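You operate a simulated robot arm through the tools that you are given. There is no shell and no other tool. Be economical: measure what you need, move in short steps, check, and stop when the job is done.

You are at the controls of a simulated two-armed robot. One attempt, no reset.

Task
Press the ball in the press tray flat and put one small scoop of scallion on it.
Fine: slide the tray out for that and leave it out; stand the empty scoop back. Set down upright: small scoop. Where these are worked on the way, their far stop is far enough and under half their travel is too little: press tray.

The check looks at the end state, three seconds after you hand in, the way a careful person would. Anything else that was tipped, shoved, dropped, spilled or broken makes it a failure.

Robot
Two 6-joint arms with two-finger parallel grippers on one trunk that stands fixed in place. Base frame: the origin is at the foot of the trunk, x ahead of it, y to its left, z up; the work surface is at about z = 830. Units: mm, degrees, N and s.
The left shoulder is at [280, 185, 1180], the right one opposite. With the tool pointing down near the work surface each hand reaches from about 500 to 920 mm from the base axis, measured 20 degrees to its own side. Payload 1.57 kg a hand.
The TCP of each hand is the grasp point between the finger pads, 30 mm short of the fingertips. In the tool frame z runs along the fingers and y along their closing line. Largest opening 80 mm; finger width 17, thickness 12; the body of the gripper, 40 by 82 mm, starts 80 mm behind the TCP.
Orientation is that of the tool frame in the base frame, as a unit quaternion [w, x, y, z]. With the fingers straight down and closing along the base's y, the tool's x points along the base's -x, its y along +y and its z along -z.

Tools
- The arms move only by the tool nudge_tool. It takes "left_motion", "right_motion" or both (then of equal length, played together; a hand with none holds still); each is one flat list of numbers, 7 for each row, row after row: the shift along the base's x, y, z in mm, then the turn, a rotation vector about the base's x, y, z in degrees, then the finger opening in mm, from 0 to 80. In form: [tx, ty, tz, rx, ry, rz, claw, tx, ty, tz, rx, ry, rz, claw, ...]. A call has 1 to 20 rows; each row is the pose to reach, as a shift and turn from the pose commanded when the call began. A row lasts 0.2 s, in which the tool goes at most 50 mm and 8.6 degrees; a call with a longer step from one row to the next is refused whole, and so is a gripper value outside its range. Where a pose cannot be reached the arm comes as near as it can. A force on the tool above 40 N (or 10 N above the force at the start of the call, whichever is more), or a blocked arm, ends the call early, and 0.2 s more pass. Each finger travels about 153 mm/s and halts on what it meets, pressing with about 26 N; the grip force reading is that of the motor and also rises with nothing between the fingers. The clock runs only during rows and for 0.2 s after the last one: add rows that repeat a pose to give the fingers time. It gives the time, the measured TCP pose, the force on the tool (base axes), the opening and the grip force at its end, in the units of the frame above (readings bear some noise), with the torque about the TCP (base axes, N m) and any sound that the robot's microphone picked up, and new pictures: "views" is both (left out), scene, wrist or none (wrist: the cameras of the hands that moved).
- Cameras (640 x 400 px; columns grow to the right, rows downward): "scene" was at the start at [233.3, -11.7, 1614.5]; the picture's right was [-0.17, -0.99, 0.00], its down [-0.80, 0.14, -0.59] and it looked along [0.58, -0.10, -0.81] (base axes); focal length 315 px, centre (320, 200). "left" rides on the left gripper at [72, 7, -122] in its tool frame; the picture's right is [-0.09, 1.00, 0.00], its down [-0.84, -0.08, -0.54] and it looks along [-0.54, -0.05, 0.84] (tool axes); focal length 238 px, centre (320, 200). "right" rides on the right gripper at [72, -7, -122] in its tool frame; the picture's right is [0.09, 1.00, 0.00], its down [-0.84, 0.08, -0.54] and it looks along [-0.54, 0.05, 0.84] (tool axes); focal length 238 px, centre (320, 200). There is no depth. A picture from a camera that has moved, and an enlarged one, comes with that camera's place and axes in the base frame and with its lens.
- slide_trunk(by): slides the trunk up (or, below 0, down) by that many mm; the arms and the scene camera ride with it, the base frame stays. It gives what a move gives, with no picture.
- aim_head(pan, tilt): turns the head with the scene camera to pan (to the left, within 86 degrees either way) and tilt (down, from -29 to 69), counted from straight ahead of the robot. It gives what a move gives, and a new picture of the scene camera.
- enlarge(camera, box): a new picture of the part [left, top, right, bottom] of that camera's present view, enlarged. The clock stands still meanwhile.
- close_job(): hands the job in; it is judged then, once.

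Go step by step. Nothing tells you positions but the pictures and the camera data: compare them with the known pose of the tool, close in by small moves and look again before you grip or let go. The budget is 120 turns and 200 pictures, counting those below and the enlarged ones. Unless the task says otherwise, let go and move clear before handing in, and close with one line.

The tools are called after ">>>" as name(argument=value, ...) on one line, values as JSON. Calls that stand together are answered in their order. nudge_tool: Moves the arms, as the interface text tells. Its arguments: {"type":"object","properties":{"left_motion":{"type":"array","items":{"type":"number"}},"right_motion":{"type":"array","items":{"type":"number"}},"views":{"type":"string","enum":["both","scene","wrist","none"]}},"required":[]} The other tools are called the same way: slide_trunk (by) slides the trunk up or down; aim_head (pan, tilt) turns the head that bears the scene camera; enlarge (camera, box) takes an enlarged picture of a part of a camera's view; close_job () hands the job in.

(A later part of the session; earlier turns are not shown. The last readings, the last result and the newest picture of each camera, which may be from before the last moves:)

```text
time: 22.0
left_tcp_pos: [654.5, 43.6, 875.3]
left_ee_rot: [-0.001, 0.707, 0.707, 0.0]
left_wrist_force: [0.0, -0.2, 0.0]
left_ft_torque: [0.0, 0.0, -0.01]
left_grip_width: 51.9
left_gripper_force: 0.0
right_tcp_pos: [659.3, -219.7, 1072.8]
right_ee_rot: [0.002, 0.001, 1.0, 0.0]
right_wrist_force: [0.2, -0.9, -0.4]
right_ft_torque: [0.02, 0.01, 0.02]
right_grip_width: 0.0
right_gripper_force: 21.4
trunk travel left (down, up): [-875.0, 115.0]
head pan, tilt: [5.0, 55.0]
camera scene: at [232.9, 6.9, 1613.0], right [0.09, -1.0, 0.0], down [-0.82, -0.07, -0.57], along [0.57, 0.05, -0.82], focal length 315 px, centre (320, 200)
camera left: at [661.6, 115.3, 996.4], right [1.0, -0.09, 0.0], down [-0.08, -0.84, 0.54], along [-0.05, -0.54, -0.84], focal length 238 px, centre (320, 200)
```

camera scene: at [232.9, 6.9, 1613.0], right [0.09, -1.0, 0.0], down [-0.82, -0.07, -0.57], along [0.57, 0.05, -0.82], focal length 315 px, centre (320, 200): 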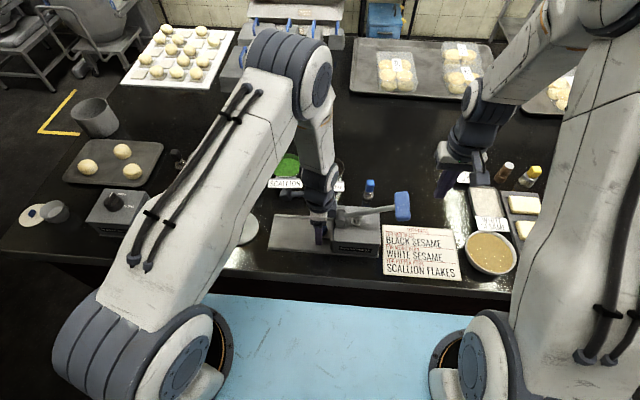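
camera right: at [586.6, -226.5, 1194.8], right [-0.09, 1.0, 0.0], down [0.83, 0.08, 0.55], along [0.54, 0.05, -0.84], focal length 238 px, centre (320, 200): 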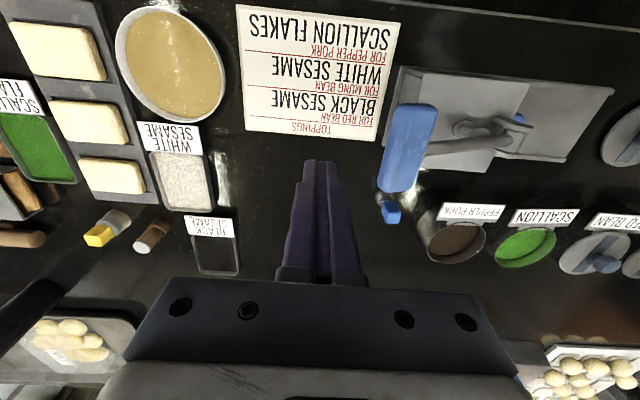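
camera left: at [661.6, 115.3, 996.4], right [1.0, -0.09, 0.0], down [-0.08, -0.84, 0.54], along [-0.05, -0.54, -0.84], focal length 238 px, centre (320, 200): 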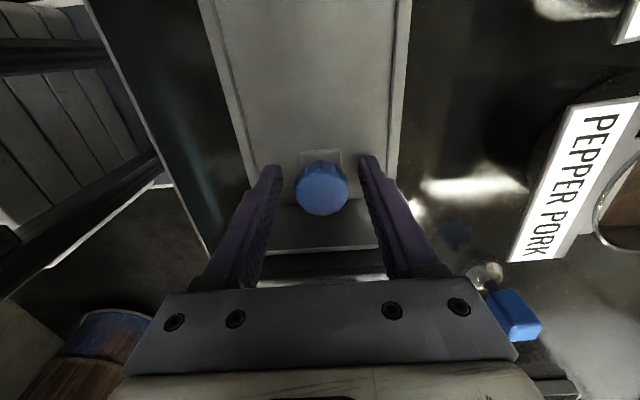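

>>> nudge_tool(left_motion=[0, 0, 0, 0, 0, 0, 20, 0, 0, 0, 0, 0, 0, 20, 0, 0, 0, 0, 0, 0, 20, 0, 8, 0, 0, 0, 0, 20, 0, 16, 0, 0, 0, 0, 20, 0, 24, 0, 0, 0, 0, 20, 0, 32, 0, 0, 0, 0, 20, 0, 40, 0, 0, 0, 0, 20, 0, 48, 0, 0, 0, 0, 20, 0, 56, 0, 0, 0, 0, 20, 0, 64, 0, 0, 0, 0, 20, 0, 72, 0, 0, 0, 0, 20, 0, 80, 0, 0, 0, 0, 20, 0, 88, 0, 0, 0, 0, 20, 0, 95, 0, 0, 0, 0, 20, 0, 102, 0, 0, 0, 0, 20, 0, 107, 0, 0, 0, 0, 20, 0, 111, 0, 0, 0, 0, 20, 0, 115, 0, 0, 0, 0, 20])

>>> enlarge(camera="scene", box=[245, 170, 405, 270])

```text
time: 26.0
left_tcp_pos: [654.6, 161.3, 875.2]
left_ee_rot: [0.0, 0.707, 0.707, 0.0]
left_wrist_force: [-3.7, 0.5, 9.7]
left_ft_torque: [-0.17, 0.1, 0.01]
left_grip_width: 33.2
left_gripper_force: 41.6
right_tcp_pos: [658.9, -220.3, 1073.2]
right_ee_rot: [0.002, 0.001, 1.0, -0.001]
right_wrist_force: [-0.5, -1.1, 0.2]
right_ft_torque: [0.02, 0.0, 0.01]
right_grip_width: 0.0
right_gripper_force: 21.5
trunk travel left (down, up): [-875.0, 115.0]
head pan, tilt: [5.0, 55.0]
camera scene: at [232.3, 6.8, 1613.1], right [0.09, -1.0, 0.0], down [-0.82, -0.07, -0.57], along [0.57, 0.05, -0.82], focal length 315 px, centre (320, 200)
camera left: at [662.4, 231.7, 996.5], right [1.0, -0.09, 0.0], down [-0.08, -0.84, 0.54], along [-0.05, -0.54, -0.84], focal length 238 px, centre (320, 200)
```

scene: 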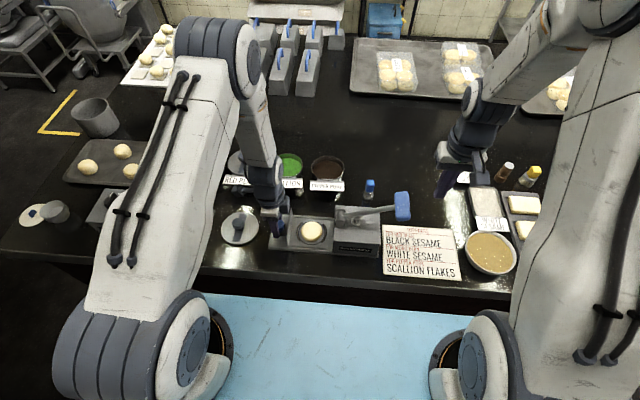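
left: 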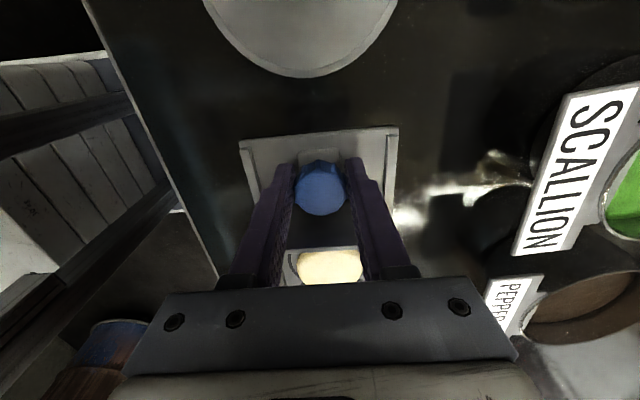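

```text
4.00 times, centred on (325, 220) of scene
camera zoom: at [232.3, 6.8, 1613.1], right [0.09, -1.0, 0.0], down [-0.82, -0.07, -0.57], along [0.57, 0.05, -0.82], focal length 1259 px, centre (300, 120)
```

zoom: 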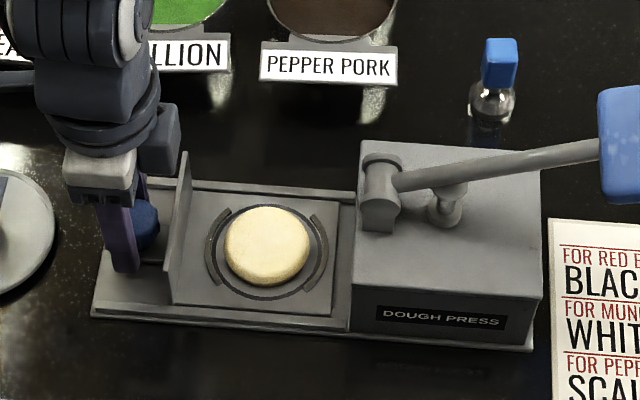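

The dough is now a wide flat disc in the tray and the tray is out. I'll release the knob and move the left hand above the blue scoop, back in its default orientation, with the right hand out of the way.

>>> nudge_tool(left_motion=[0, 0, 0, 0, 0, 0, 52, 0, 0, 0, 0, 0, 0, 52, 0, 0, 40, 0, 0, 0, 52, 0, 0, 85, 0, 0, 0, 52, 0, 0, 130, 0, 0, 0, 52, 8, -15, 160, 0, 0, 8, 52, 20, -35, 170, 0, 0, 16, 52, 32, -55, 170, 0, 0, 24, 52, 44, -75, 170, 0, 0, 32, 52, 56, -95, 170, 0, 0, 40, 52, 68, -120, 170, 0, 0, 48, 52, 82, -145, 170, 0, 0, 56, 52, 96, -170, 170, 0, 0, 64, 52, 110, -195, 170, 0, 0, 72, 52, 124, -220, 170, 0, 0, 80, 52, 135, -240, 170, 0, 0, 87, 52, 140, -248, 160, 0, 0, 90, 52, 140, -248, 160, 0, 0, 90, 52], right_motion=[0, 0, 10, 0, 0, 0, 0, -10, -10, 20, 0, 0, 0, 0, -20, -20, 30, 0, 0, 0, 0, -30, -30, 40, 0, 0, 0, 0, -40, -45, 50, 0, 0, 0, 0, -50, -60, 60, 0, 0, 0, 0, -60, -75, 70, 0, 0, 0, 0, -70, -90, 80, 0, 0, 0, 0, -80, -105, 90, 0, 0, 0, 0, -90, -120, 100, 0, 0, 0, 0, -100, -135, 110, 0, 0, 0, 0, -100, -150, 120, 0, 0, 0, 0, -100, -150, 120, 0, 0, 0, 0, -100, -150, 120, 0, 0, 0, 0, -100, -150, 120, 0, 0, 0, 0, -100, -150, 120, 0, 0, 0, 0, -100, -150, 120, 0, 0, 0, 0, -100, -150, 120, 0, 0, 0, 0])

>>> enlarge(camera="left", box=[260, 80, 380, 180])

>>> enlarge(camera="scene", box=[265, 190, 345, 250])

```text
time: 29.8
left_tcp_pos: [795.2, -88.1, 1034.8]
left_ee_rot: [-0.001, -0.001, 1.0, 0.0]
left_wrist_force: [0.7, 0.7, -0.5]
left_ft_torque: [-0.02, -0.02, 0.03]
left_grip_width: 51.8
left_gripper_force: 0.1
right_tcp_pos: [559.7, -366.3, 1194.1]
right_ee_rot: [0.003, 0.001, 1.0, 0.0]
right_wrist_force: [-0.3, -0.3, -0.6]
right_ft_torque: [0.02, 0.01, 0.01]
right_grip_width: 0.1
right_gripper_force: 21.4
trunk travel left (down, up): [-875.0, 115.0]
head pan, tilt: [5.0, 55.0]
camera scene: at [233.0, 6.8, 1613.0], right [0.09, -1.0, 0.0], down [-0.82, -0.07, -0.57], along [0.57, 0.05, -0.82], focal length 315 px, centre (320, 200)
camera right: at [487.7, -374.0, 1315.5], right [-0.09, 1.0, 0.0], down [0.83, 0.08, 0.55], along [0.54, 0.05, -0.84], focal length 238 px, centre (320, 200)
camera left: at [724.0, -82.0, 1156.0], right [0.09, 1.0, 0.0], down [0.84, -0.08, 0.54], along [0.54, -0.05, -0.84], focal length 238 px, centre (320, 200)
```

scene: 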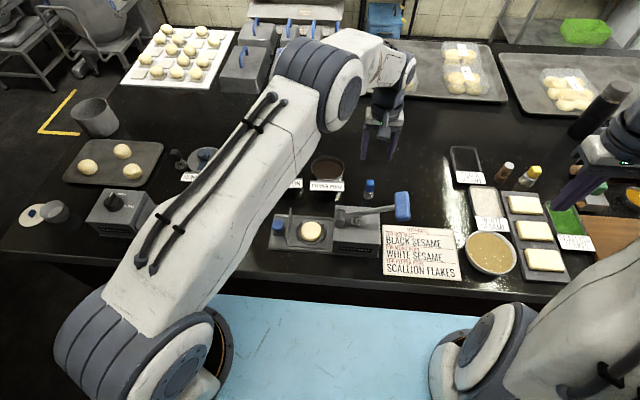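
right: 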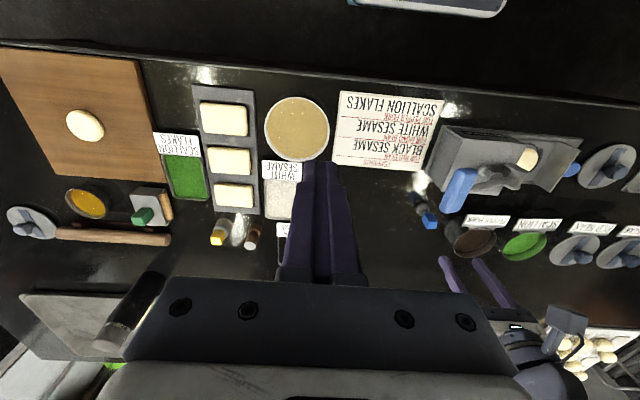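
left: 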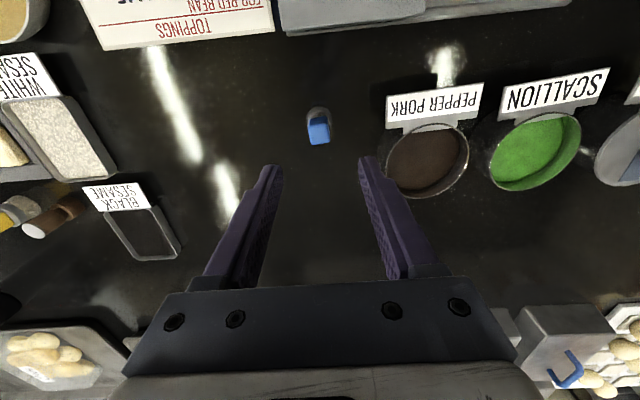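

```text
4.00 times, centred on (320, 130) of left
camera zoom: at [724.0, -82.0, 1156.0], right [0.09, 1.0, 0.0], down [0.84, -0.08, 0.54], along [0.54, -0.05, -0.84], focal length 953 px, centre (320, 480)
```

zoom: 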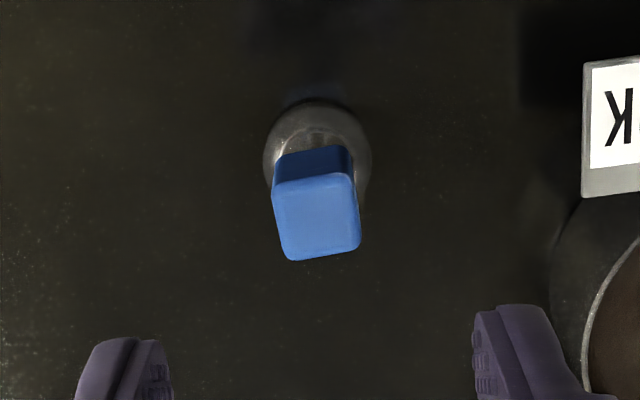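

```text
6.67 times, centred on (305, 220) of scene
camera zoom: at [233.0, 6.8, 1613.0], right [0.09, -1.0, 0.0], down [-0.82, -0.07, -0.57], along [0.57, 0.05, -0.82], focal length 2098 px, centre (420, 67)
```

zoom: 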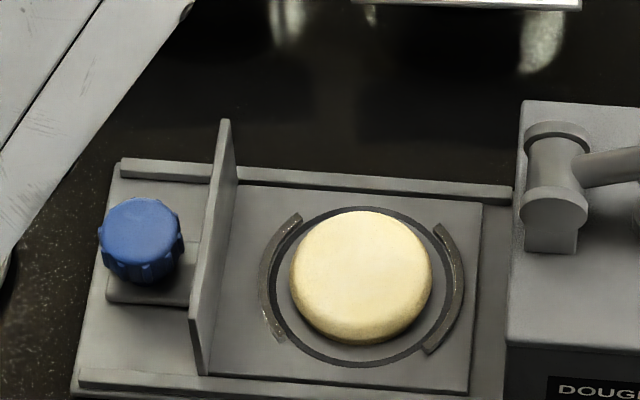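

The scoop handle top is at about (805, -90, 895), a 23 mm square. I'll come down over it in steps and check.

>>> nudge_tool(left_motion=[4, -1, -35, 0, 0, 0, 52, 9, -1, -70, 0, 0, 0, 52, 9, -1, -95, 0, 0, 0, 52, 9, -1, -95, 0, 0, 0, 52], views="wrist")

>>> enlarge(camera="left", box=[250, 80, 390, 200])

>>> enlarge(camera="scene", box=[330, 140, 410, 210])

```text
time: 30.8
left_tcp_pos: [804.6, -90.0, 939.1]
left_ee_rot: [0.0, -0.001, 1.0, 0.0]
left_wrist_force: [-0.8, -0.6, -0.8]
left_ft_torque: [0.0, 0.05, 0.01]
left_grip_width: 52.0
left_gripper_force: 0.0
right_tcp_pos: [559.2, -368.2, 1194.2]
right_ee_rot: [0.002, 0.001, 1.0, 0.0]
right_wrist_force: [-0.3, 0.2, 0.0]
right_ft_torque: [-0.02, 0.0, -0.02]
right_grip_width: 0.2
right_gripper_force: 21.5
trunk travel left (down, up): [-875.0, 115.0]
head pan, tilt: [5.0, 55.0]
camera left: at [733.0, -83.4, 1060.4], right [0.09, 1.0, 0.0], down [0.84, -0.08, 0.54], along [0.54, -0.05, -0.84], focal length 238 px, centre (320, 200)
```

left: 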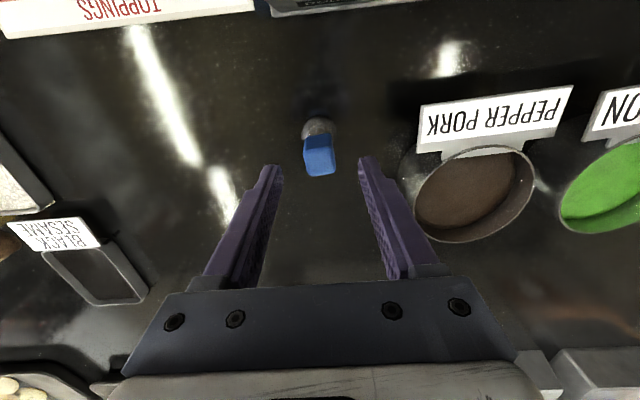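

```text
3.33 times, centred on (320, 140) of left
camera zoom: at [733.0, -83.4, 1060.4], right [0.09, 1.0, 0.0], down [0.84, -0.08, 0.54], along [0.54, -0.05, -0.84], focal length 794 px, centre (320, 400)
```

zoom: 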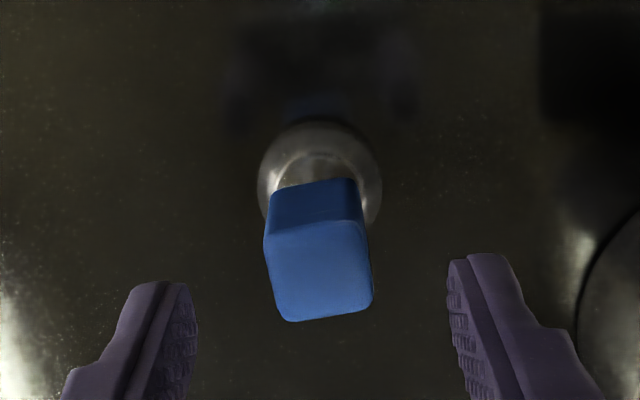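

```text
5.71 times, centred on (370, 175) of scene
camera zoom: at [232.9, 6.8, 1613.0], right [0.09, -1.0, 0.0], down [-0.82, -0.07, -0.57], along [0.57, 0.05, -0.82], focal length 1798 px, centre (34, 343)
```

zoom: 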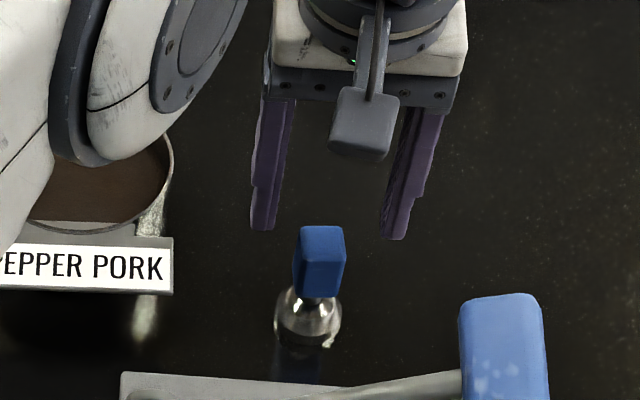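

>>> nudge_tool(left_motion=[0, -1, -25, 0, 0, 0, 52, 0, -1, -40, 0, 0, 0, 50, 0, -1, -50, 0, 0, 0, 45, 0, -1, -50, 0, 0, 0, 30, 0, -1, -50, 0, 0, 0, 15, 0, -1, -50, 0, 0, 0, 15, 0, -1, -50, 0, 0, 0, 15], views="wrist")

>>> enlarge(camera="scene", box=[330, 140, 410, 210])

```text
time: 32.4
left_tcp_pos: [803.3, -91.0, 889.6]
left_ee_rot: [0.0, -0.001, 1.0, 0.0]
left_wrist_force: [0.3, -0.6, 0.0]
left_ft_torque: [-0.04, -0.01, 0.01]
left_grip_width: 22.4
left_gripper_force: 25.9
right_tcp_pos: [560.6, -367.7, 1194.3]
right_ee_rot: [0.002, 0.001, 1.0, -0.001]
right_wrist_force: [-0.4, -0.4, -0.8]
right_ft_torque: [-0.03, 0.03, 0.03]
right_grip_width: 0.1
right_gripper_force: 21.9
trunk travel left (down, up): [-875.0, 115.0]
head pan, tilt: [5.0, 55.0]
camera left: at [733.1, -84.3, 1010.4], right [0.09, 1.0, 0.0], down [0.84, -0.08, 0.54], along [0.54, -0.05, -0.84], focal length 238 px, centre (320, 200)
```

left: 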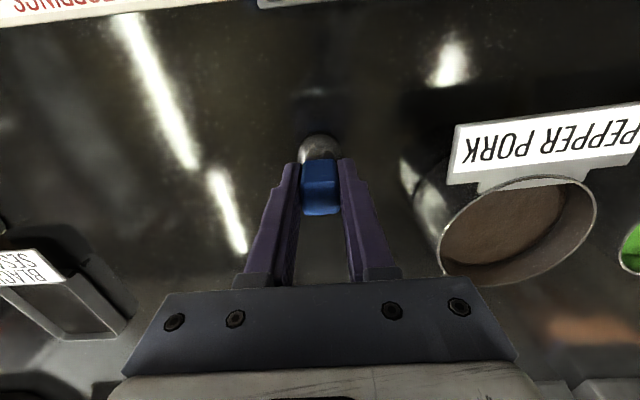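

```text
5.71 times, centred on (370, 175) of scene
camera zoom: at [232.9, 6.8, 1613.0], right [0.09, -1.0, 0.0], down [-0.82, -0.07, -0.57], along [0.57, 0.05, -0.82], focal length 1798 px, centre (34, 343)
```

zoom: 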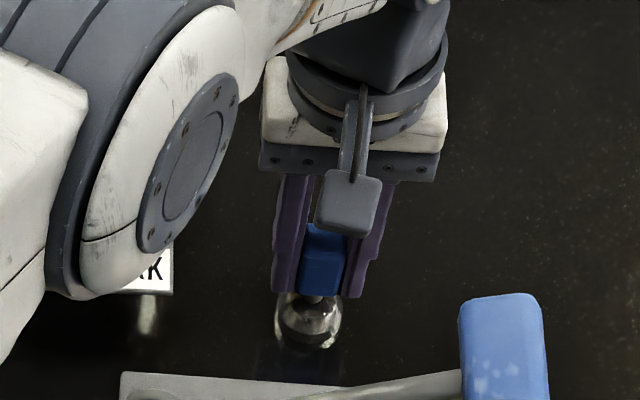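

The scoop is gripped (22 mm). I'll lift it and tilt its underside toward the scene camera to see where its mouth is.

>>> nudge_tool(left_motion=[0, 0, 30, 0, 0, 0, 15, 0, 0, 65, 0, 0, 0, 15, -10, 10, 105, 0, 0, 0, 15, -20, 20, 145, 0, 0, 0, 15, -30, 35, 185, 0, 8, 0, 15, -40, 50, 205, 0, 16, 0, 15, -50, 60, 215, 0, 24, 0, 15, -60, 70, 220, 0, 32, 0, 15, -70, 75, 220, 0, 40, 0, 15, -80, 80, 220, 0, 48, 0, 15, -80, 80, 220, 0, 48, 0, 15])

>>> enlarge(camera="scene", box=[290, 80, 390, 160])

```text
time: 34.8
left_tcp_pos: [695.7, -2.0, 1105.3]
left_ee_rot: [-0.407, 0.0, 0.914, 0.0]
left_wrist_force: [0.8, 0.3, -0.4]
left_ft_torque: [-0.02, 0.01, 0.02]
left_grip_width: 22.6
left_gripper_force: 26.1
left hand out of reach, approached as far as the arm can: row 9, 10, 11
right_tcp_pos: [559.8, -368.1, 1193.1]
right_ee_rot: [0.002, 0.001, 1.0, 0.001]
right_wrist_force: [0.7, 0.3, 0.4]
right_ft_torque: [0.01, 0.0, 0.0]
right_grip_width: 0.0
right_gripper_force: 21.6
trunk travel left (down, up): [-875.0, 115.0]
head pan, tilt: [5.0, 55.0]
camera scene: at [233.0, 6.9, 1613.0], right [0.09, -1.0, 0.0], down [-0.82, -0.07, -0.57], along [0.57, 0.05, -0.82], focal length 315 px, centre (320, 200)
camera left: at [739.5, 4.1, 1240.4], right [0.06, 1.0, -0.07], down [0.96, -0.08, -0.26], along [-0.26, -0.05, -0.96], focal length 238 px, centre (320, 200)
```

scene: 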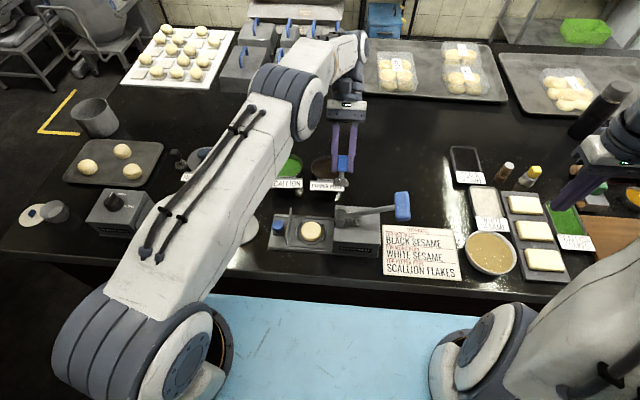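
left: 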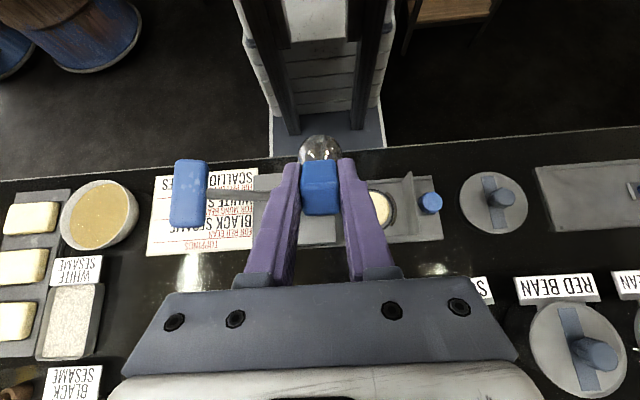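

```text
5.00 times, centred on (340, 120) of scene
camera zoom: at [233.0, 6.9, 1613.0], right [0.09, -1.0, 0.0], down [-0.82, -0.07, -0.57], along [0.57, 0.05, -0.82], focal length 1574 px, centre (220, 600)
```

zoom: 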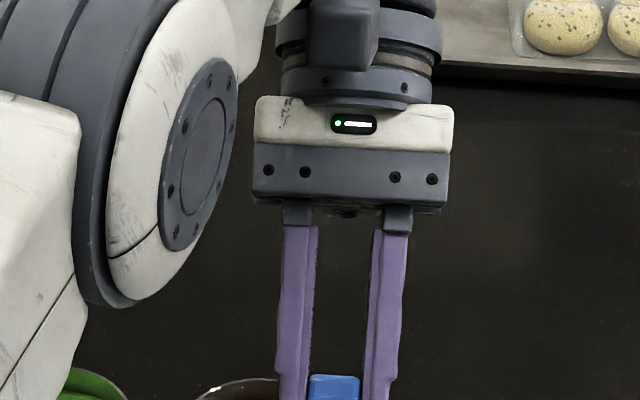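

>>> enlarge(camera="scene", box=[315, 145, 375, 195])

>>> enlarge(camera="left", box=[280, 120, 360, 190])

```text
8.00 times, centred on (345, 170) of scene
camera zoom: at [233.0, 6.9, 1613.0], right [0.09, -1.0, 0.0], down [-0.82, -0.07, -0.57], along [0.57, 0.05, -0.82], focal length 2518 px, centre (120, 440)
```

zoom: 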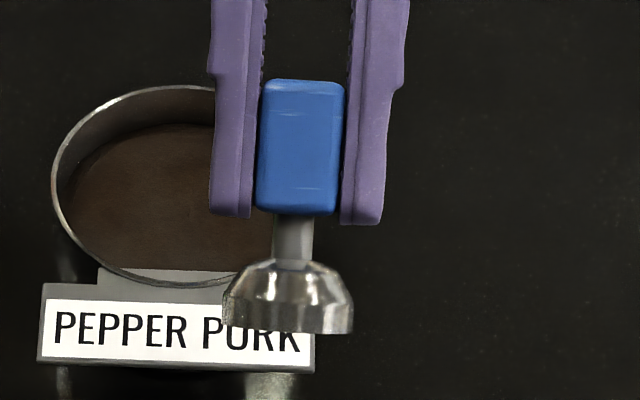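

```text
5.71 times, centred on (320, 155) of left
camera zoom: at [739.5, 4.1, 1240.4], right [0.06, 1.0, -0.07], down [0.96, -0.08, -0.26], along [-0.26, -0.05, -0.96], focal length 1362 px, centre (320, 457)
```

zoom: 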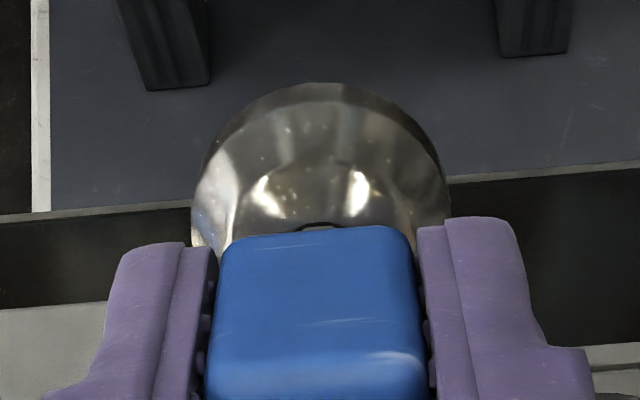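

The scoop is a dome with its mouth away from the handle. I'll bring it closer to the robot and tilt it further to look into the mouth.

>>> nudge_tool(left_motion=[-30, 30, 0, 0, 0, 0, 15, -60, 60, 0, 0, 0, 0, 15, -90, 90, 0, 0, 0, 0, 15, -110, 120, 0, 0, 8, 0, 15, -120, 150, 0, 0, 16, 0, 15, -120, 150, 0, 0, 24, 0, 15, -120, 150, 0, 0, 32, 0, 15, -120, 150, 0, 0, 32, 0, 15], views="scene")

```text
time: 36.6
left_tcp_pos: [575.8, 148.4, 1105.4]
left_ee_rot: [-0.642, 0.0, 0.767, 0.0]
left_wrist_force: [0.0, 0.8, -1.1]
left_ft_torque: [-0.01, -0.03, -0.02]
left_grip_width: 22.4
left_gripper_force: 26.2
right_tcp_pos: [560.6, -366.8, 1194.6]
right_ee_rot: [0.002, 0.002, 1.0, 0.001]
right_wrist_force: [0.2, 0.1, 0.4]
right_ft_torque: [-0.01, 0.03, 0.01]
right_grip_width: 0.0
right_gripper_force: 21.2
trunk travel left (down, up): [-875.0, 115.0]
head pan, tilt: [5.0, 55.0]
camera scene: at [233.1, 6.9, 1613.0], right [0.09, -1.0, 0.0], down [-0.82, -0.07, -0.57], along [0.57, 0.05, -0.82], focal length 315 px, centre (320, 200)
```

scene: 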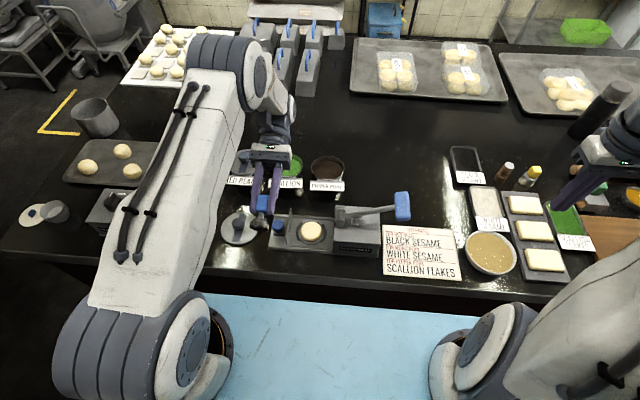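

>>> enlarge(camera="scene", box=[230, 190, 290, 240])

```text
8.00 times, centred on (260, 215) of scene
camera zoom: at [233.1, 6.9, 1613.0], right [0.09, -1.0, 0.0], down [-0.82, -0.07, -0.57], along [0.57, 0.05, -0.82], focal length 2518 px, centre (800, 80)
```

zoom: 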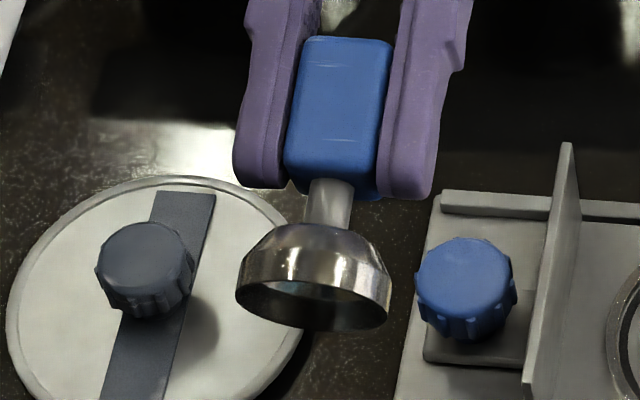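

The mouth is a hollow cup about 36 mm wide, 60 mm beyond the TCP. I'll bring the scoop upright above the scallion bowl (about (855, 168)) and measure there.

>>> nudge_tool(left_motion=[20, 2, 0, 0, -8, 0, 15, 40, 4, 0, 0, -16, 0, 15, 65, 6, 0, 0, -24, 0, 15, 90, 8, 0, 0, -32, 0, 15, 115, 10, 0, 0, -40, 0, 15, 140, 12, 0, 0, -48, 0, 15, 170, 14, 0, 0, -56, 0, 15, 200, 16, 0, 0, -64, 0, 15, 230, 18, 0, 0, -72, 0, 15, 260, 20, -20, 0, -79.9, 0, 15, 279, 20, -60, 0, -79.9, 0, 15, 279, 20, -90, 0, -79.9, 0, 15, 279, 20, -90, 0, -79.9, 0, 15])

>>> enlarge(camera="scene", box=[240, 110, 340, 190])

>>> enlarge(camera="left", box=[240, 60, 400, 200])

```text
time: 39.4
left_tcp_pos: [856.3, 166.7, 1014.5]
left_ee_rot: [-0.001, 0.0, 1.0, 0.0]
left_wrist_force: [0.9, -0.2, -1.4]
left_ft_torque: [0.02, 0.0, 0.02]
left_grip_width: 22.4
left_gripper_force: 26.0
right_tcp_pos: [559.9, -367.5, 1193.5]
right_ee_rot: [0.002, 0.001, 1.0, 0.0]
right_wrist_force: [-0.2, -0.1, -0.2]
right_ft_torque: [0.01, -0.01, -0.01]
right_grip_width: 0.0
right_gripper_force: 21.6
trunk travel left (down, up): [-875.0, 115.0]
head pan, tilt: [5.0, 55.0]
camera scene: at [233.0, 6.9, 1613.0], right [0.09, -1.0, 0.0], down [-0.82, -0.07, -0.57], along [0.57, 0.05, -0.82], focal length 315 px, centre (320, 200)
camera left: at [784.7, 172.5, 1136.7], right [0.09, 1.0, 0.0], down [0.84, -0.08, 0.54], along [0.54, -0.05, -0.84], focal length 238 px, centre (320, 200)
```

scene: 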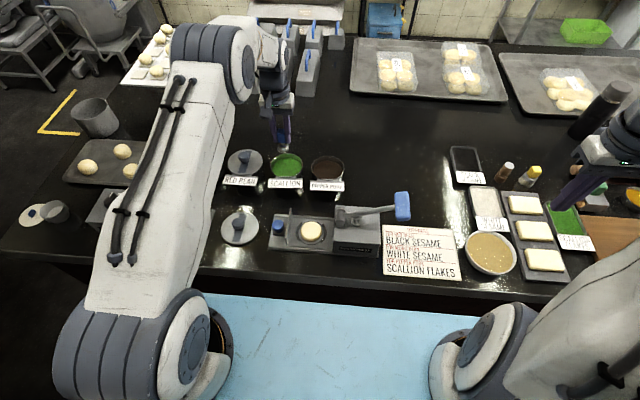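
left: 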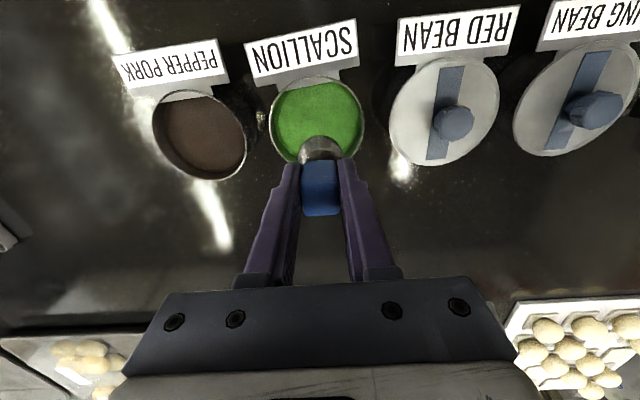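

```text
5.00 times, centred on (290, 150) of scene
camera zoom: at [233.0, 6.9, 1613.0], right [0.09, -1.0, 0.0], down [-0.82, -0.07, -0.57], along [0.57, 0.05, -0.82], focal length 1574 px, centre (470, 450)
```

zoom: 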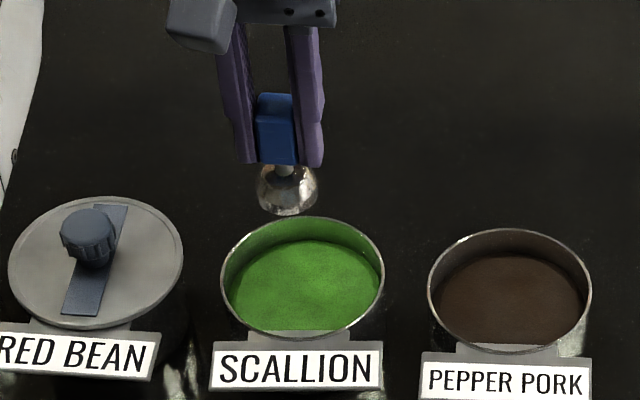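

```text
2.86 times, centred on (320, 130) of left
camera zoom: at [784.7, 172.5, 1136.7], right [0.09, 1.0, 0.0], down [0.84, -0.08, 0.54], along [0.54, -0.05, -0.84], focal length 681 px, centre (320, 400)
```

zoom: 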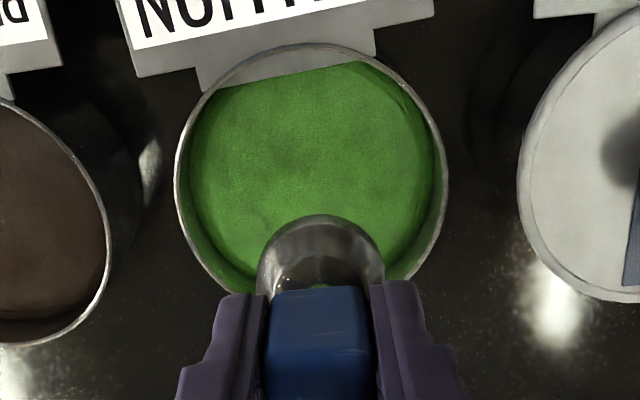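

The bowl's centre is about (850, 163), rim near z 887 and filling near z 860. I'll dip the mouth straight down into the filling, watching the force.

>>> nudge_tool(left_motion=[-6, -3, -30, 0, 0, 0, 15, -6, -3, -60, 0, 0, 0, 15, -6, -3, -80, 0, 0, 0, 15, -6, -3, -90, 0, 0, 0, 15, -6, -3, -97, 0, 0, 0, 15, -6, -3, -103, 0, 0, 0, 15, -6, -3, -108, 0, 0, 0, 15, -6, -3, -108, 0, 0, 0, 15])

>>> enlarge(camera="scene", box=[240, 110, 340, 190])

>>> enlarge(camera="left", box=[240, 60, 400, 200])

```text
time: 41.1
left_tcp_pos: [853.2, 164.0, 913.7]
left_ee_rot: [0.005, 0.0, 1.0, 0.0]
left_wrist_force: [-1.8, 1.5, 14.8]
left_ft_torque: [0.02, 0.08, 0.01]
left_grip_width: 22.8
left_gripper_force: 26.1
right_tcp_pos: [559.4, -367.9, 1194.0]
right_ee_rot: [0.002, 0.001, 1.0, 0.0]
right_wrist_force: [-0.4, -0.5, -0.1]
right_ft_torque: [0.0, 0.03, 0.01]
right_grip_width: 0.0
right_gripper_force: 21.5
trunk travel left (down, up): [-875.0, 115.0]
head pan, tilt: [5.0, 55.0]
stopped in row 8 (left hand): the force on the tool passed its limit at 43 N (the readings are from after the stop); the commanded pose is now the measured one
camera scene: at [231.5, 6.6, 1612.9], right [0.09, -1.0, 0.0], down [-0.82, -0.07, -0.57], along [0.57, 0.05, -0.82], focal length 315 px, centre (320, 200)
camera left: at [781.2, 170.6, 1034.7], right [0.09, 1.0, 0.0], down [0.83, -0.08, 0.55], along [0.55, -0.05, -0.84], focal length 238 px, centre (320, 200)
```

scene: 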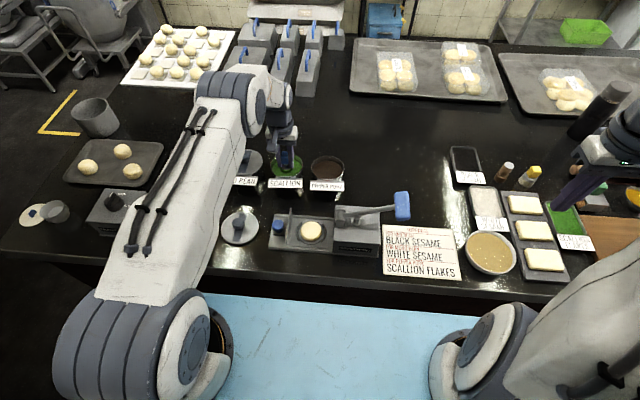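
left: 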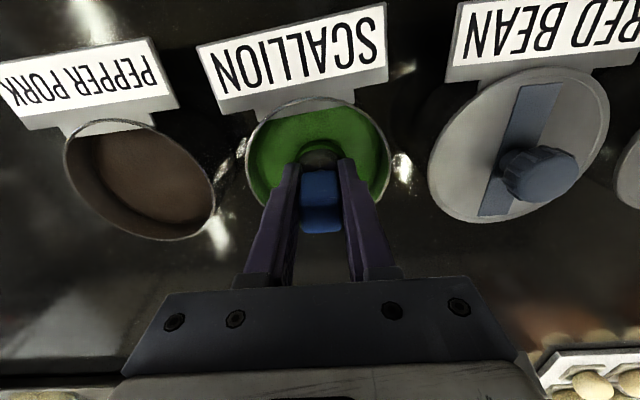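

```text
5.00 times, centred on (290, 150) of scene
camera zoom: at [231.5, 6.6, 1612.9], right [0.09, -1.0, 0.0], down [-0.82, -0.07, -0.57], along [0.57, 0.05, -0.82], focal length 1574 px, centre (470, 450)
```

zoom: 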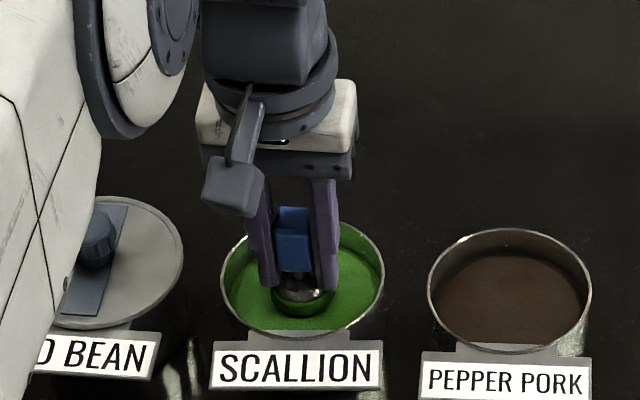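

```text
2.86 times, centred on (320, 130) of left
camera zoom: at [781.2, 170.6, 1034.7], right [0.09, 1.0, 0.0], down [0.83, -0.08, 0.55], along [0.55, -0.05, -0.84], focal length 681 px, centre (320, 400)
```

zoom: 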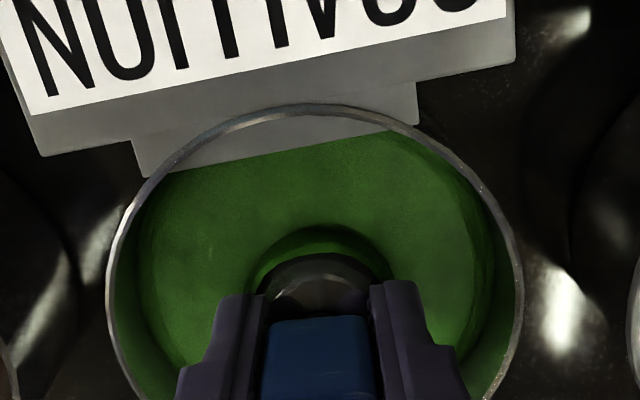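

The scoop met the filling at a mouth height of about z 853–858 and I see green at its rim. I'll lift it just above the bowl and look.

>>> nudge_tool(left_motion=[0, 0, 10, 0, 0, 0, 15, 0, 0, 25, 0, 0, 0, 15, 0, 0, 45, 0, 0, 0, 15, 0, 0, 65, 0, 0, 0, 15, 0, 0, 65, 0, 0, 0, 15], views="wrist")

>>> enlarge(camera="scene", box=[260, 120, 320, 180])

>>> enlarge(camera="left", box=[240, 60, 400, 220])

```text
time: 42.3
left_tcp_pos: [852.3, 166.1, 974.8]
left_ee_rot: [0.001, -0.001, 1.0, 0.0]
left_wrist_force: [-0.3, 0.5, -0.4]
left_ft_torque: [-0.05, 0.0, 0.0]
left_grip_width: 22.7
left_gripper_force: 25.9
right_tcp_pos: [559.0, -367.8, 1195.7]
right_ee_rot: [0.002, 0.001, 1.0, -0.001]
right_wrist_force: [-0.3, -0.4, -0.3]
right_ft_torque: [-0.01, 0.0, -0.03]
right_grip_width: 0.0
right_gripper_force: 21.0
trunk travel left (down, up): [-875.0, 115.0]
head pan, tilt: [5.0, 55.0]
camera left: at [781.3, 171.2, 1096.3], right [0.09, 1.0, 0.0], down [0.84, -0.08, 0.54], along [0.54, -0.05, -0.84], focal length 238 px, centre (320, 200)
```

left: 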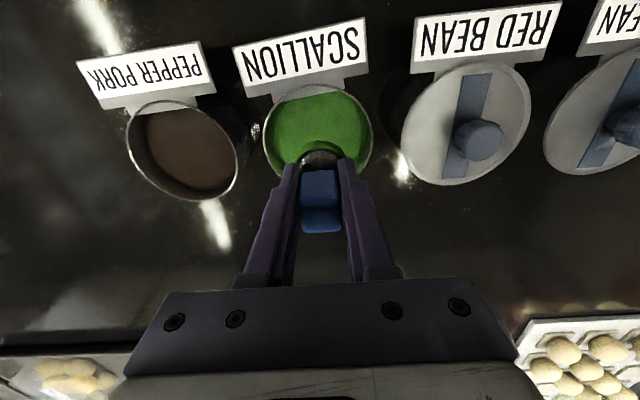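

```text
6.67 times, centred on (290, 150) of scene
camera zoom: at [232.8, 6.9, 1613.0], right [0.09, -1.0, 0.0], down [-0.82, -0.07, -0.57], along [0.57, 0.05, -0.82], focal length 2098 px, centre (520, 533)
```

zoom: 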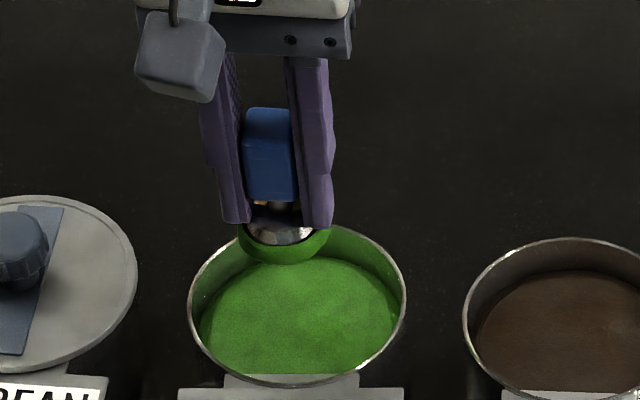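

```text
2.50 times, centred on (320, 140) of left
camera zoom: at [781.3, 171.2, 1096.3], right [0.09, 1.0, 0.0], down [0.84, -0.08, 0.54], along [0.54, -0.05, -0.84], focal length 596 px, centre (320, 350)
```

zoom: 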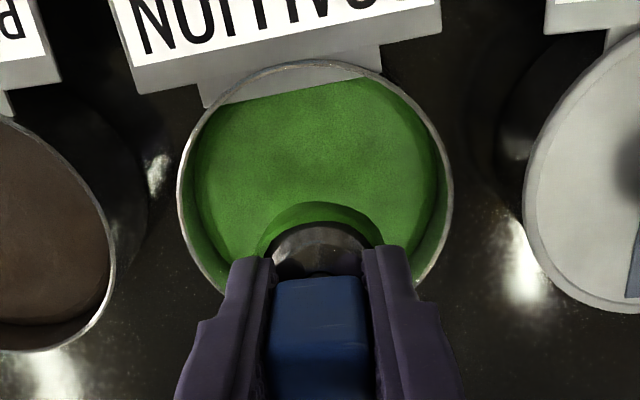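

A green blob of scallion is stuck in the mouth of the scoop (the scoop slid up about 13 mm in the grip). I'll carry it smoothly over the dough at about (648, 68).

>>> nudge_tool(left_motion=[0, 0, 12, 0, 0, 0, 15, 0, 0, 30, 0, 0, 0, 15, -10, -5, 45, 0, 0, 0, 15, -25, -12, 50, 0, 0, 0, 15, -45, -22, 50, 0, 0, 0, 15, -65, -32, 50, 0, 0, 0, 15, -85, -42, 50, 0, 0, 0, 15, -105, -52, 50, 0, 0, 0, 15, -125, -62, 50, 0, 0, 0, 15, -145, -72, 50, 0, 0, 0, 15, -165, -82, 40, 0, 0, 0, 15, -185, -90, 30, 0, 0, 0, 15, -198, -95, 20, 0, 0, 0, 15, -204, -97, 10, 0, 0, 0, 15, -204, -97, 10, 0, 0, 0, 15])

>>> enlarge(camera="scene", box=[260, 180, 360, 260])

>>> enlarge(camera="left", box=[240, 60, 400, 220])

```text
time: 45.5
left_tcp_pos: [648.1, 68.3, 986.2]
left_ee_rot: [0.001, 0.001, 1.0, -0.001]
left_wrist_force: [0.1, -0.3, -1.5]
left_ft_torque: [-0.01, 0.03, 0.0]
left_grip_width: 22.8
left_gripper_force: 26.1
right_tcp_pos: [559.7, -368.0, 1194.2]
right_ee_rot: [0.002, 0.001, 1.0, 0.0]
right_wrist_force: [-0.3, -0.3, -0.2]
right_ft_torque: [-0.01, 0.0, 0.01]
right_grip_width: 0.0
right_gripper_force: 21.6
trunk travel left (down, up): [-875.0, 115.0]
head pan, tilt: [5.0, 55.0]
camera scene: at [233.0, 6.8, 1613.0], right [0.09, -1.0, 0.0], down [-0.82, -0.07, -0.57], along [0.57, 0.05, -0.82], focal length 315 px, centre (320, 200)
camera left: at [577.2, 74.9, 1107.5], right [0.09, 1.0, 0.0], down [0.84, -0.08, 0.54], along [0.54, -0.05, -0.84], focal length 238 px, centre (320, 200)
```

scene: 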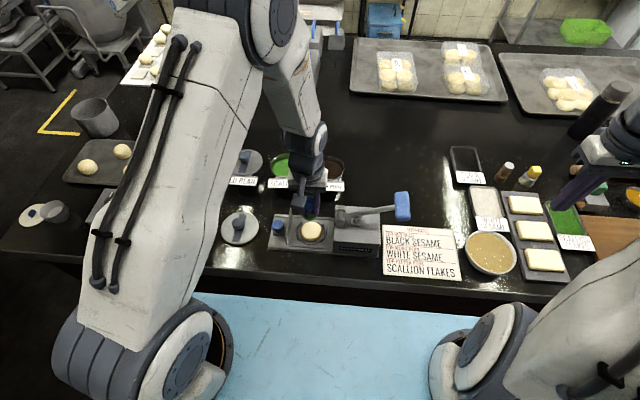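
left: 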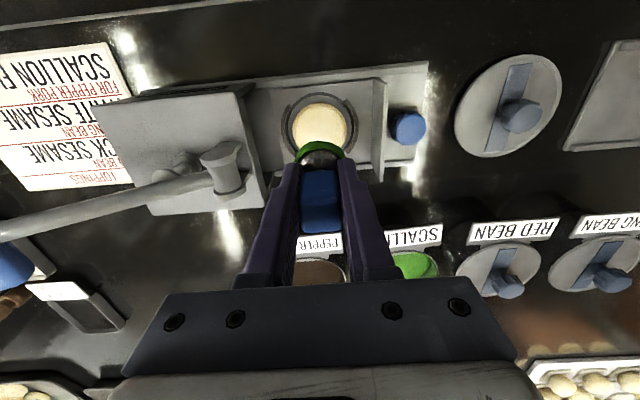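

```text
5.00 times, centred on (310, 220) of scene
camera zoom: at [233.0, 6.8, 1613.0], right [0.09, -1.0, 0.0], down [-0.82, -0.07, -0.57], along [0.57, 0.05, -0.82], focal length 1574 px, centre (370, 100)
```

zoom: 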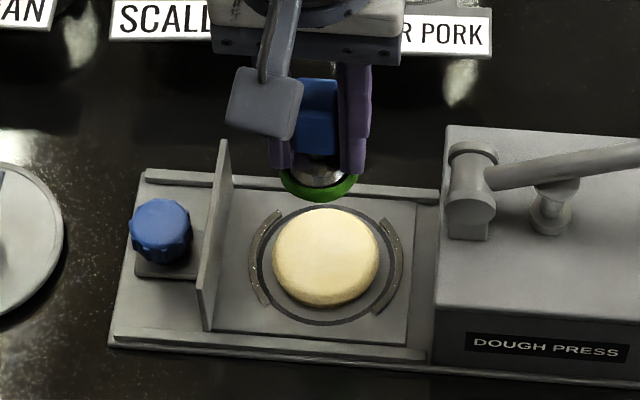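

```text
2.50 times, centred on (320, 140) of left
camera zoom: at [577.2, 74.9, 1107.5], right [0.09, 1.0, 0.0], down [0.84, -0.08, 0.54], along [0.54, -0.05, -0.84], focal length 596 px, centre (320, 350)
```

zoom: 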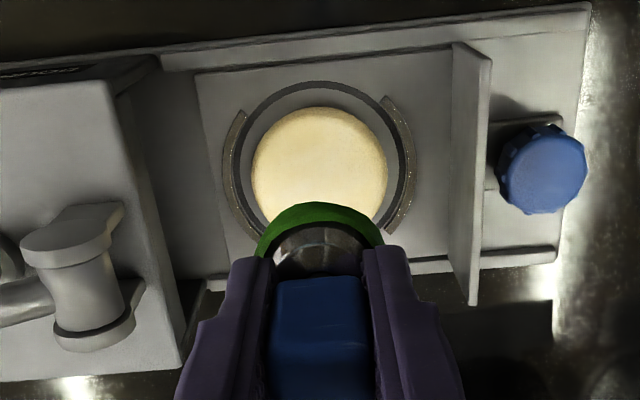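

The scoop is centred over the dough. I'll lower it close to the dough, then go in small steps.

>>> nudge_tool(left_motion=[-1, 0, -20, 0, 0, 0, 15, -1, 0, -40, 0, 0, 0, 15, -1, 0, -55, 0, 0, 0, 15, -1, 0, -62, 0, 0, 0, 15, -1, 0, -62, 0, 0, 0, 15], views="none")

>>> enlarge(camera="scene", box=[270, 190, 350, 250])

>>> enlarge(camera="left", box=[240, 80, 400, 220])

```text
time: 46.7
left_tcp_pos: [648.1, 68.3, 923.8]
left_ee_rot: [0.002, 0.0, 1.0, 0.0]
left_wrist_force: [0.4, -0.4, -0.9]
left_ft_torque: [0.01, -0.01, -0.02]
left_grip_width: 22.6
left_gripper_force: 26.0
right_tcp_pos: [559.4, -367.7, 1194.3]
right_ee_rot: [0.003, 0.001, 1.0, 0.0]
right_wrist_force: [0.6, 0.7, 0.3]
right_ft_torque: [0.0, 0.03, 0.0]
right_grip_width: 0.2
right_gripper_force: 21.6
trunk travel left (down, up): [-875.0, 115.0]
head pan, tilt: [5.0, 55.0]
```

```text
6.67 times, centred on (310, 220) of scene
camera zoom: at [232.9, 6.8, 1613.0], right [0.09, -1.0, 0.0], down [-0.82, -0.07, -0.57], along [0.57, 0.05, -0.82], focal length 2098 px, centre (387, 67)
```

zoom: 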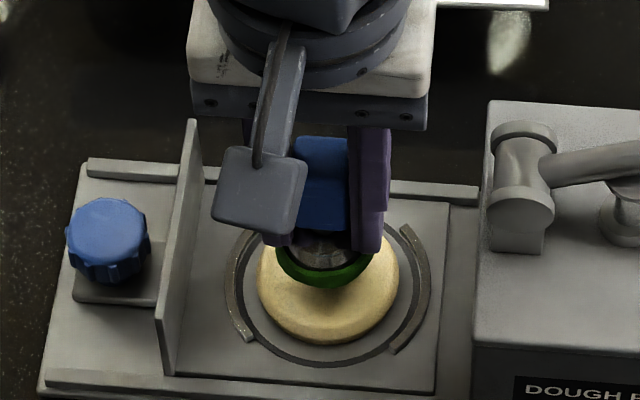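

```text
2.86 times, centred on (320, 150) of left
camera zoom: at [576.1, 74.0, 1045.1], right [0.09, 1.0, 0.0], down [0.83, -0.08, 0.54], along [0.54, -0.05, -0.84], focal length 681 px, centre (320, 343)
```

zoom: 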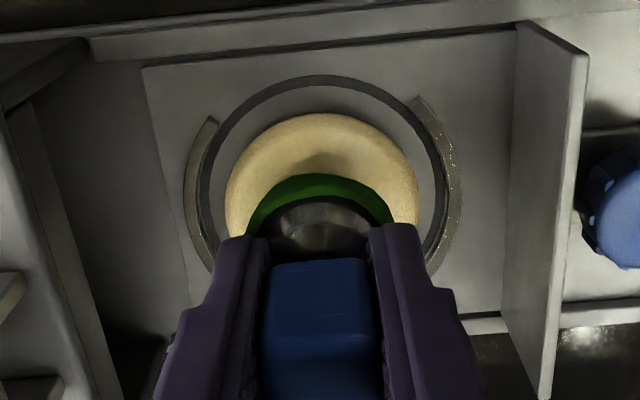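

>>> nudge_tool(left_motion=[0, 0, -3, 0, 0, 0, 15, 0, 0, -6, 0, 0, 0, 15, 0, 0, -9, 0, 0, 0, 15, 0, 0, -12, 0, 0, 0, 15, 0, 0, -12, 0, 0, 0, 15], views="none")

>>> enlarge(camera="scene", box=[270, 190, 350, 250])

```text
time: 47.9
left_tcp_pos: [647.0, 68.7, 910.8]
left_ee_rot: [0.001, 0.0, 1.0, 0.0]
left_wrist_force: [0.6, -0.3, -1.0]
left_ft_torque: [0.0, 0.0, 0.0]
left_grip_width: 22.5
left_gripper_force: 26.2
right_tcp_pos: [560.8, -367.4, 1194.2]
right_ee_rot: [0.002, 0.001, 1.0, 0.001]
right_wrist_force: [0.3, -0.1, -0.2]
right_ft_torque: [0.0, 0.02, -0.01]
right_grip_width: 0.2
right_gripper_force: 21.7
trunk travel left (down, up): [-875.0, 115.0]
head pan, tilt: [5.0, 55.0]
```

```text
6.67 times, centred on (310, 220) of scene
camera zoom: at [232.9, 6.8, 1613.0], right [0.09, -1.0, 0.0], down [-0.82, -0.07, -0.57], along [0.57, 0.05, -0.82], focal length 2098 px, centre (387, 67)
```

zoom: 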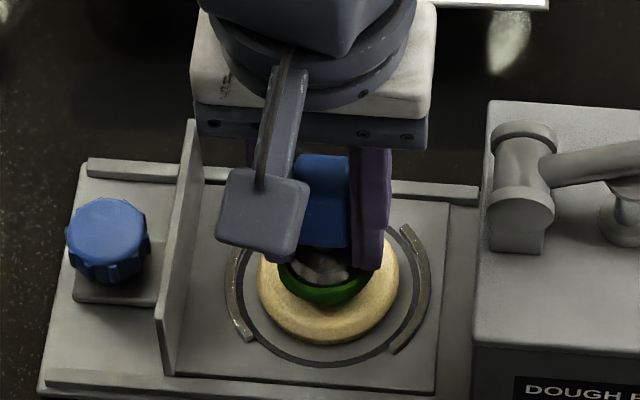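

>>> nudge_tool(left_motion=[0, 0, -2, 0, 0, 0, 15, 0, 0, -4, 0, 0, 0, 15, 0, 0, -6, 0, 0, 0, 15, 0, 0, -6, 0, 0, 0, 15], views="none")

>>> enlarge(camera="scene", box=[270, 190, 350, 250])

```text
time: 48.9
left_tcp_pos: [647.2, 68.1, 905.6]
left_ee_rot: [0.001, 0.0, 1.0, 0.0]
left_wrist_force: [0.1, 0.4, -1.9]
left_ft_torque: [0.02, -0.01, 0.02]
left_grip_width: 22.6
left_gripper_force: 26.3
right_tcp_pos: [560.3, -368.5, 1194.0]
right_ee_rot: [0.002, 0.0, 1.0, 0.0]
right_wrist_force: [-0.6, -0.2, -0.6]
right_ft_torque: [-0.03, 0.0, 0.03]
right_grip_width: 0.4
right_gripper_force: 21.1
trunk travel left (down, up): [-875.0, 115.0]
head pan, tilt: [5.0, 55.0]
```

```text
6.67 times, centred on (310, 220) of scene
camera zoom: at [232.9, 6.8, 1613.0], right [0.09, -1.0, 0.0], down [-0.82, -0.07, -0.57], along [0.57, 0.05, -0.82], focal length 2098 px, centre (387, 67)
```

zoom: 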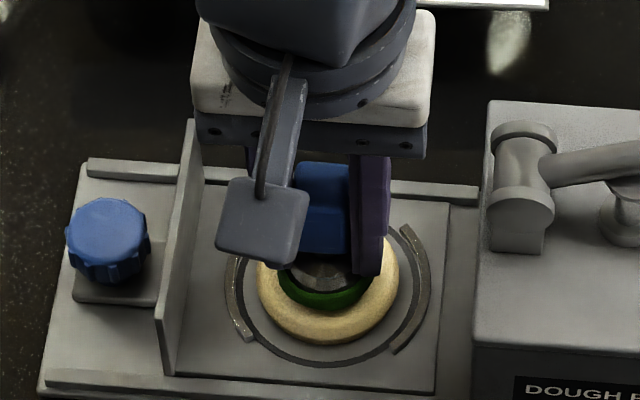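

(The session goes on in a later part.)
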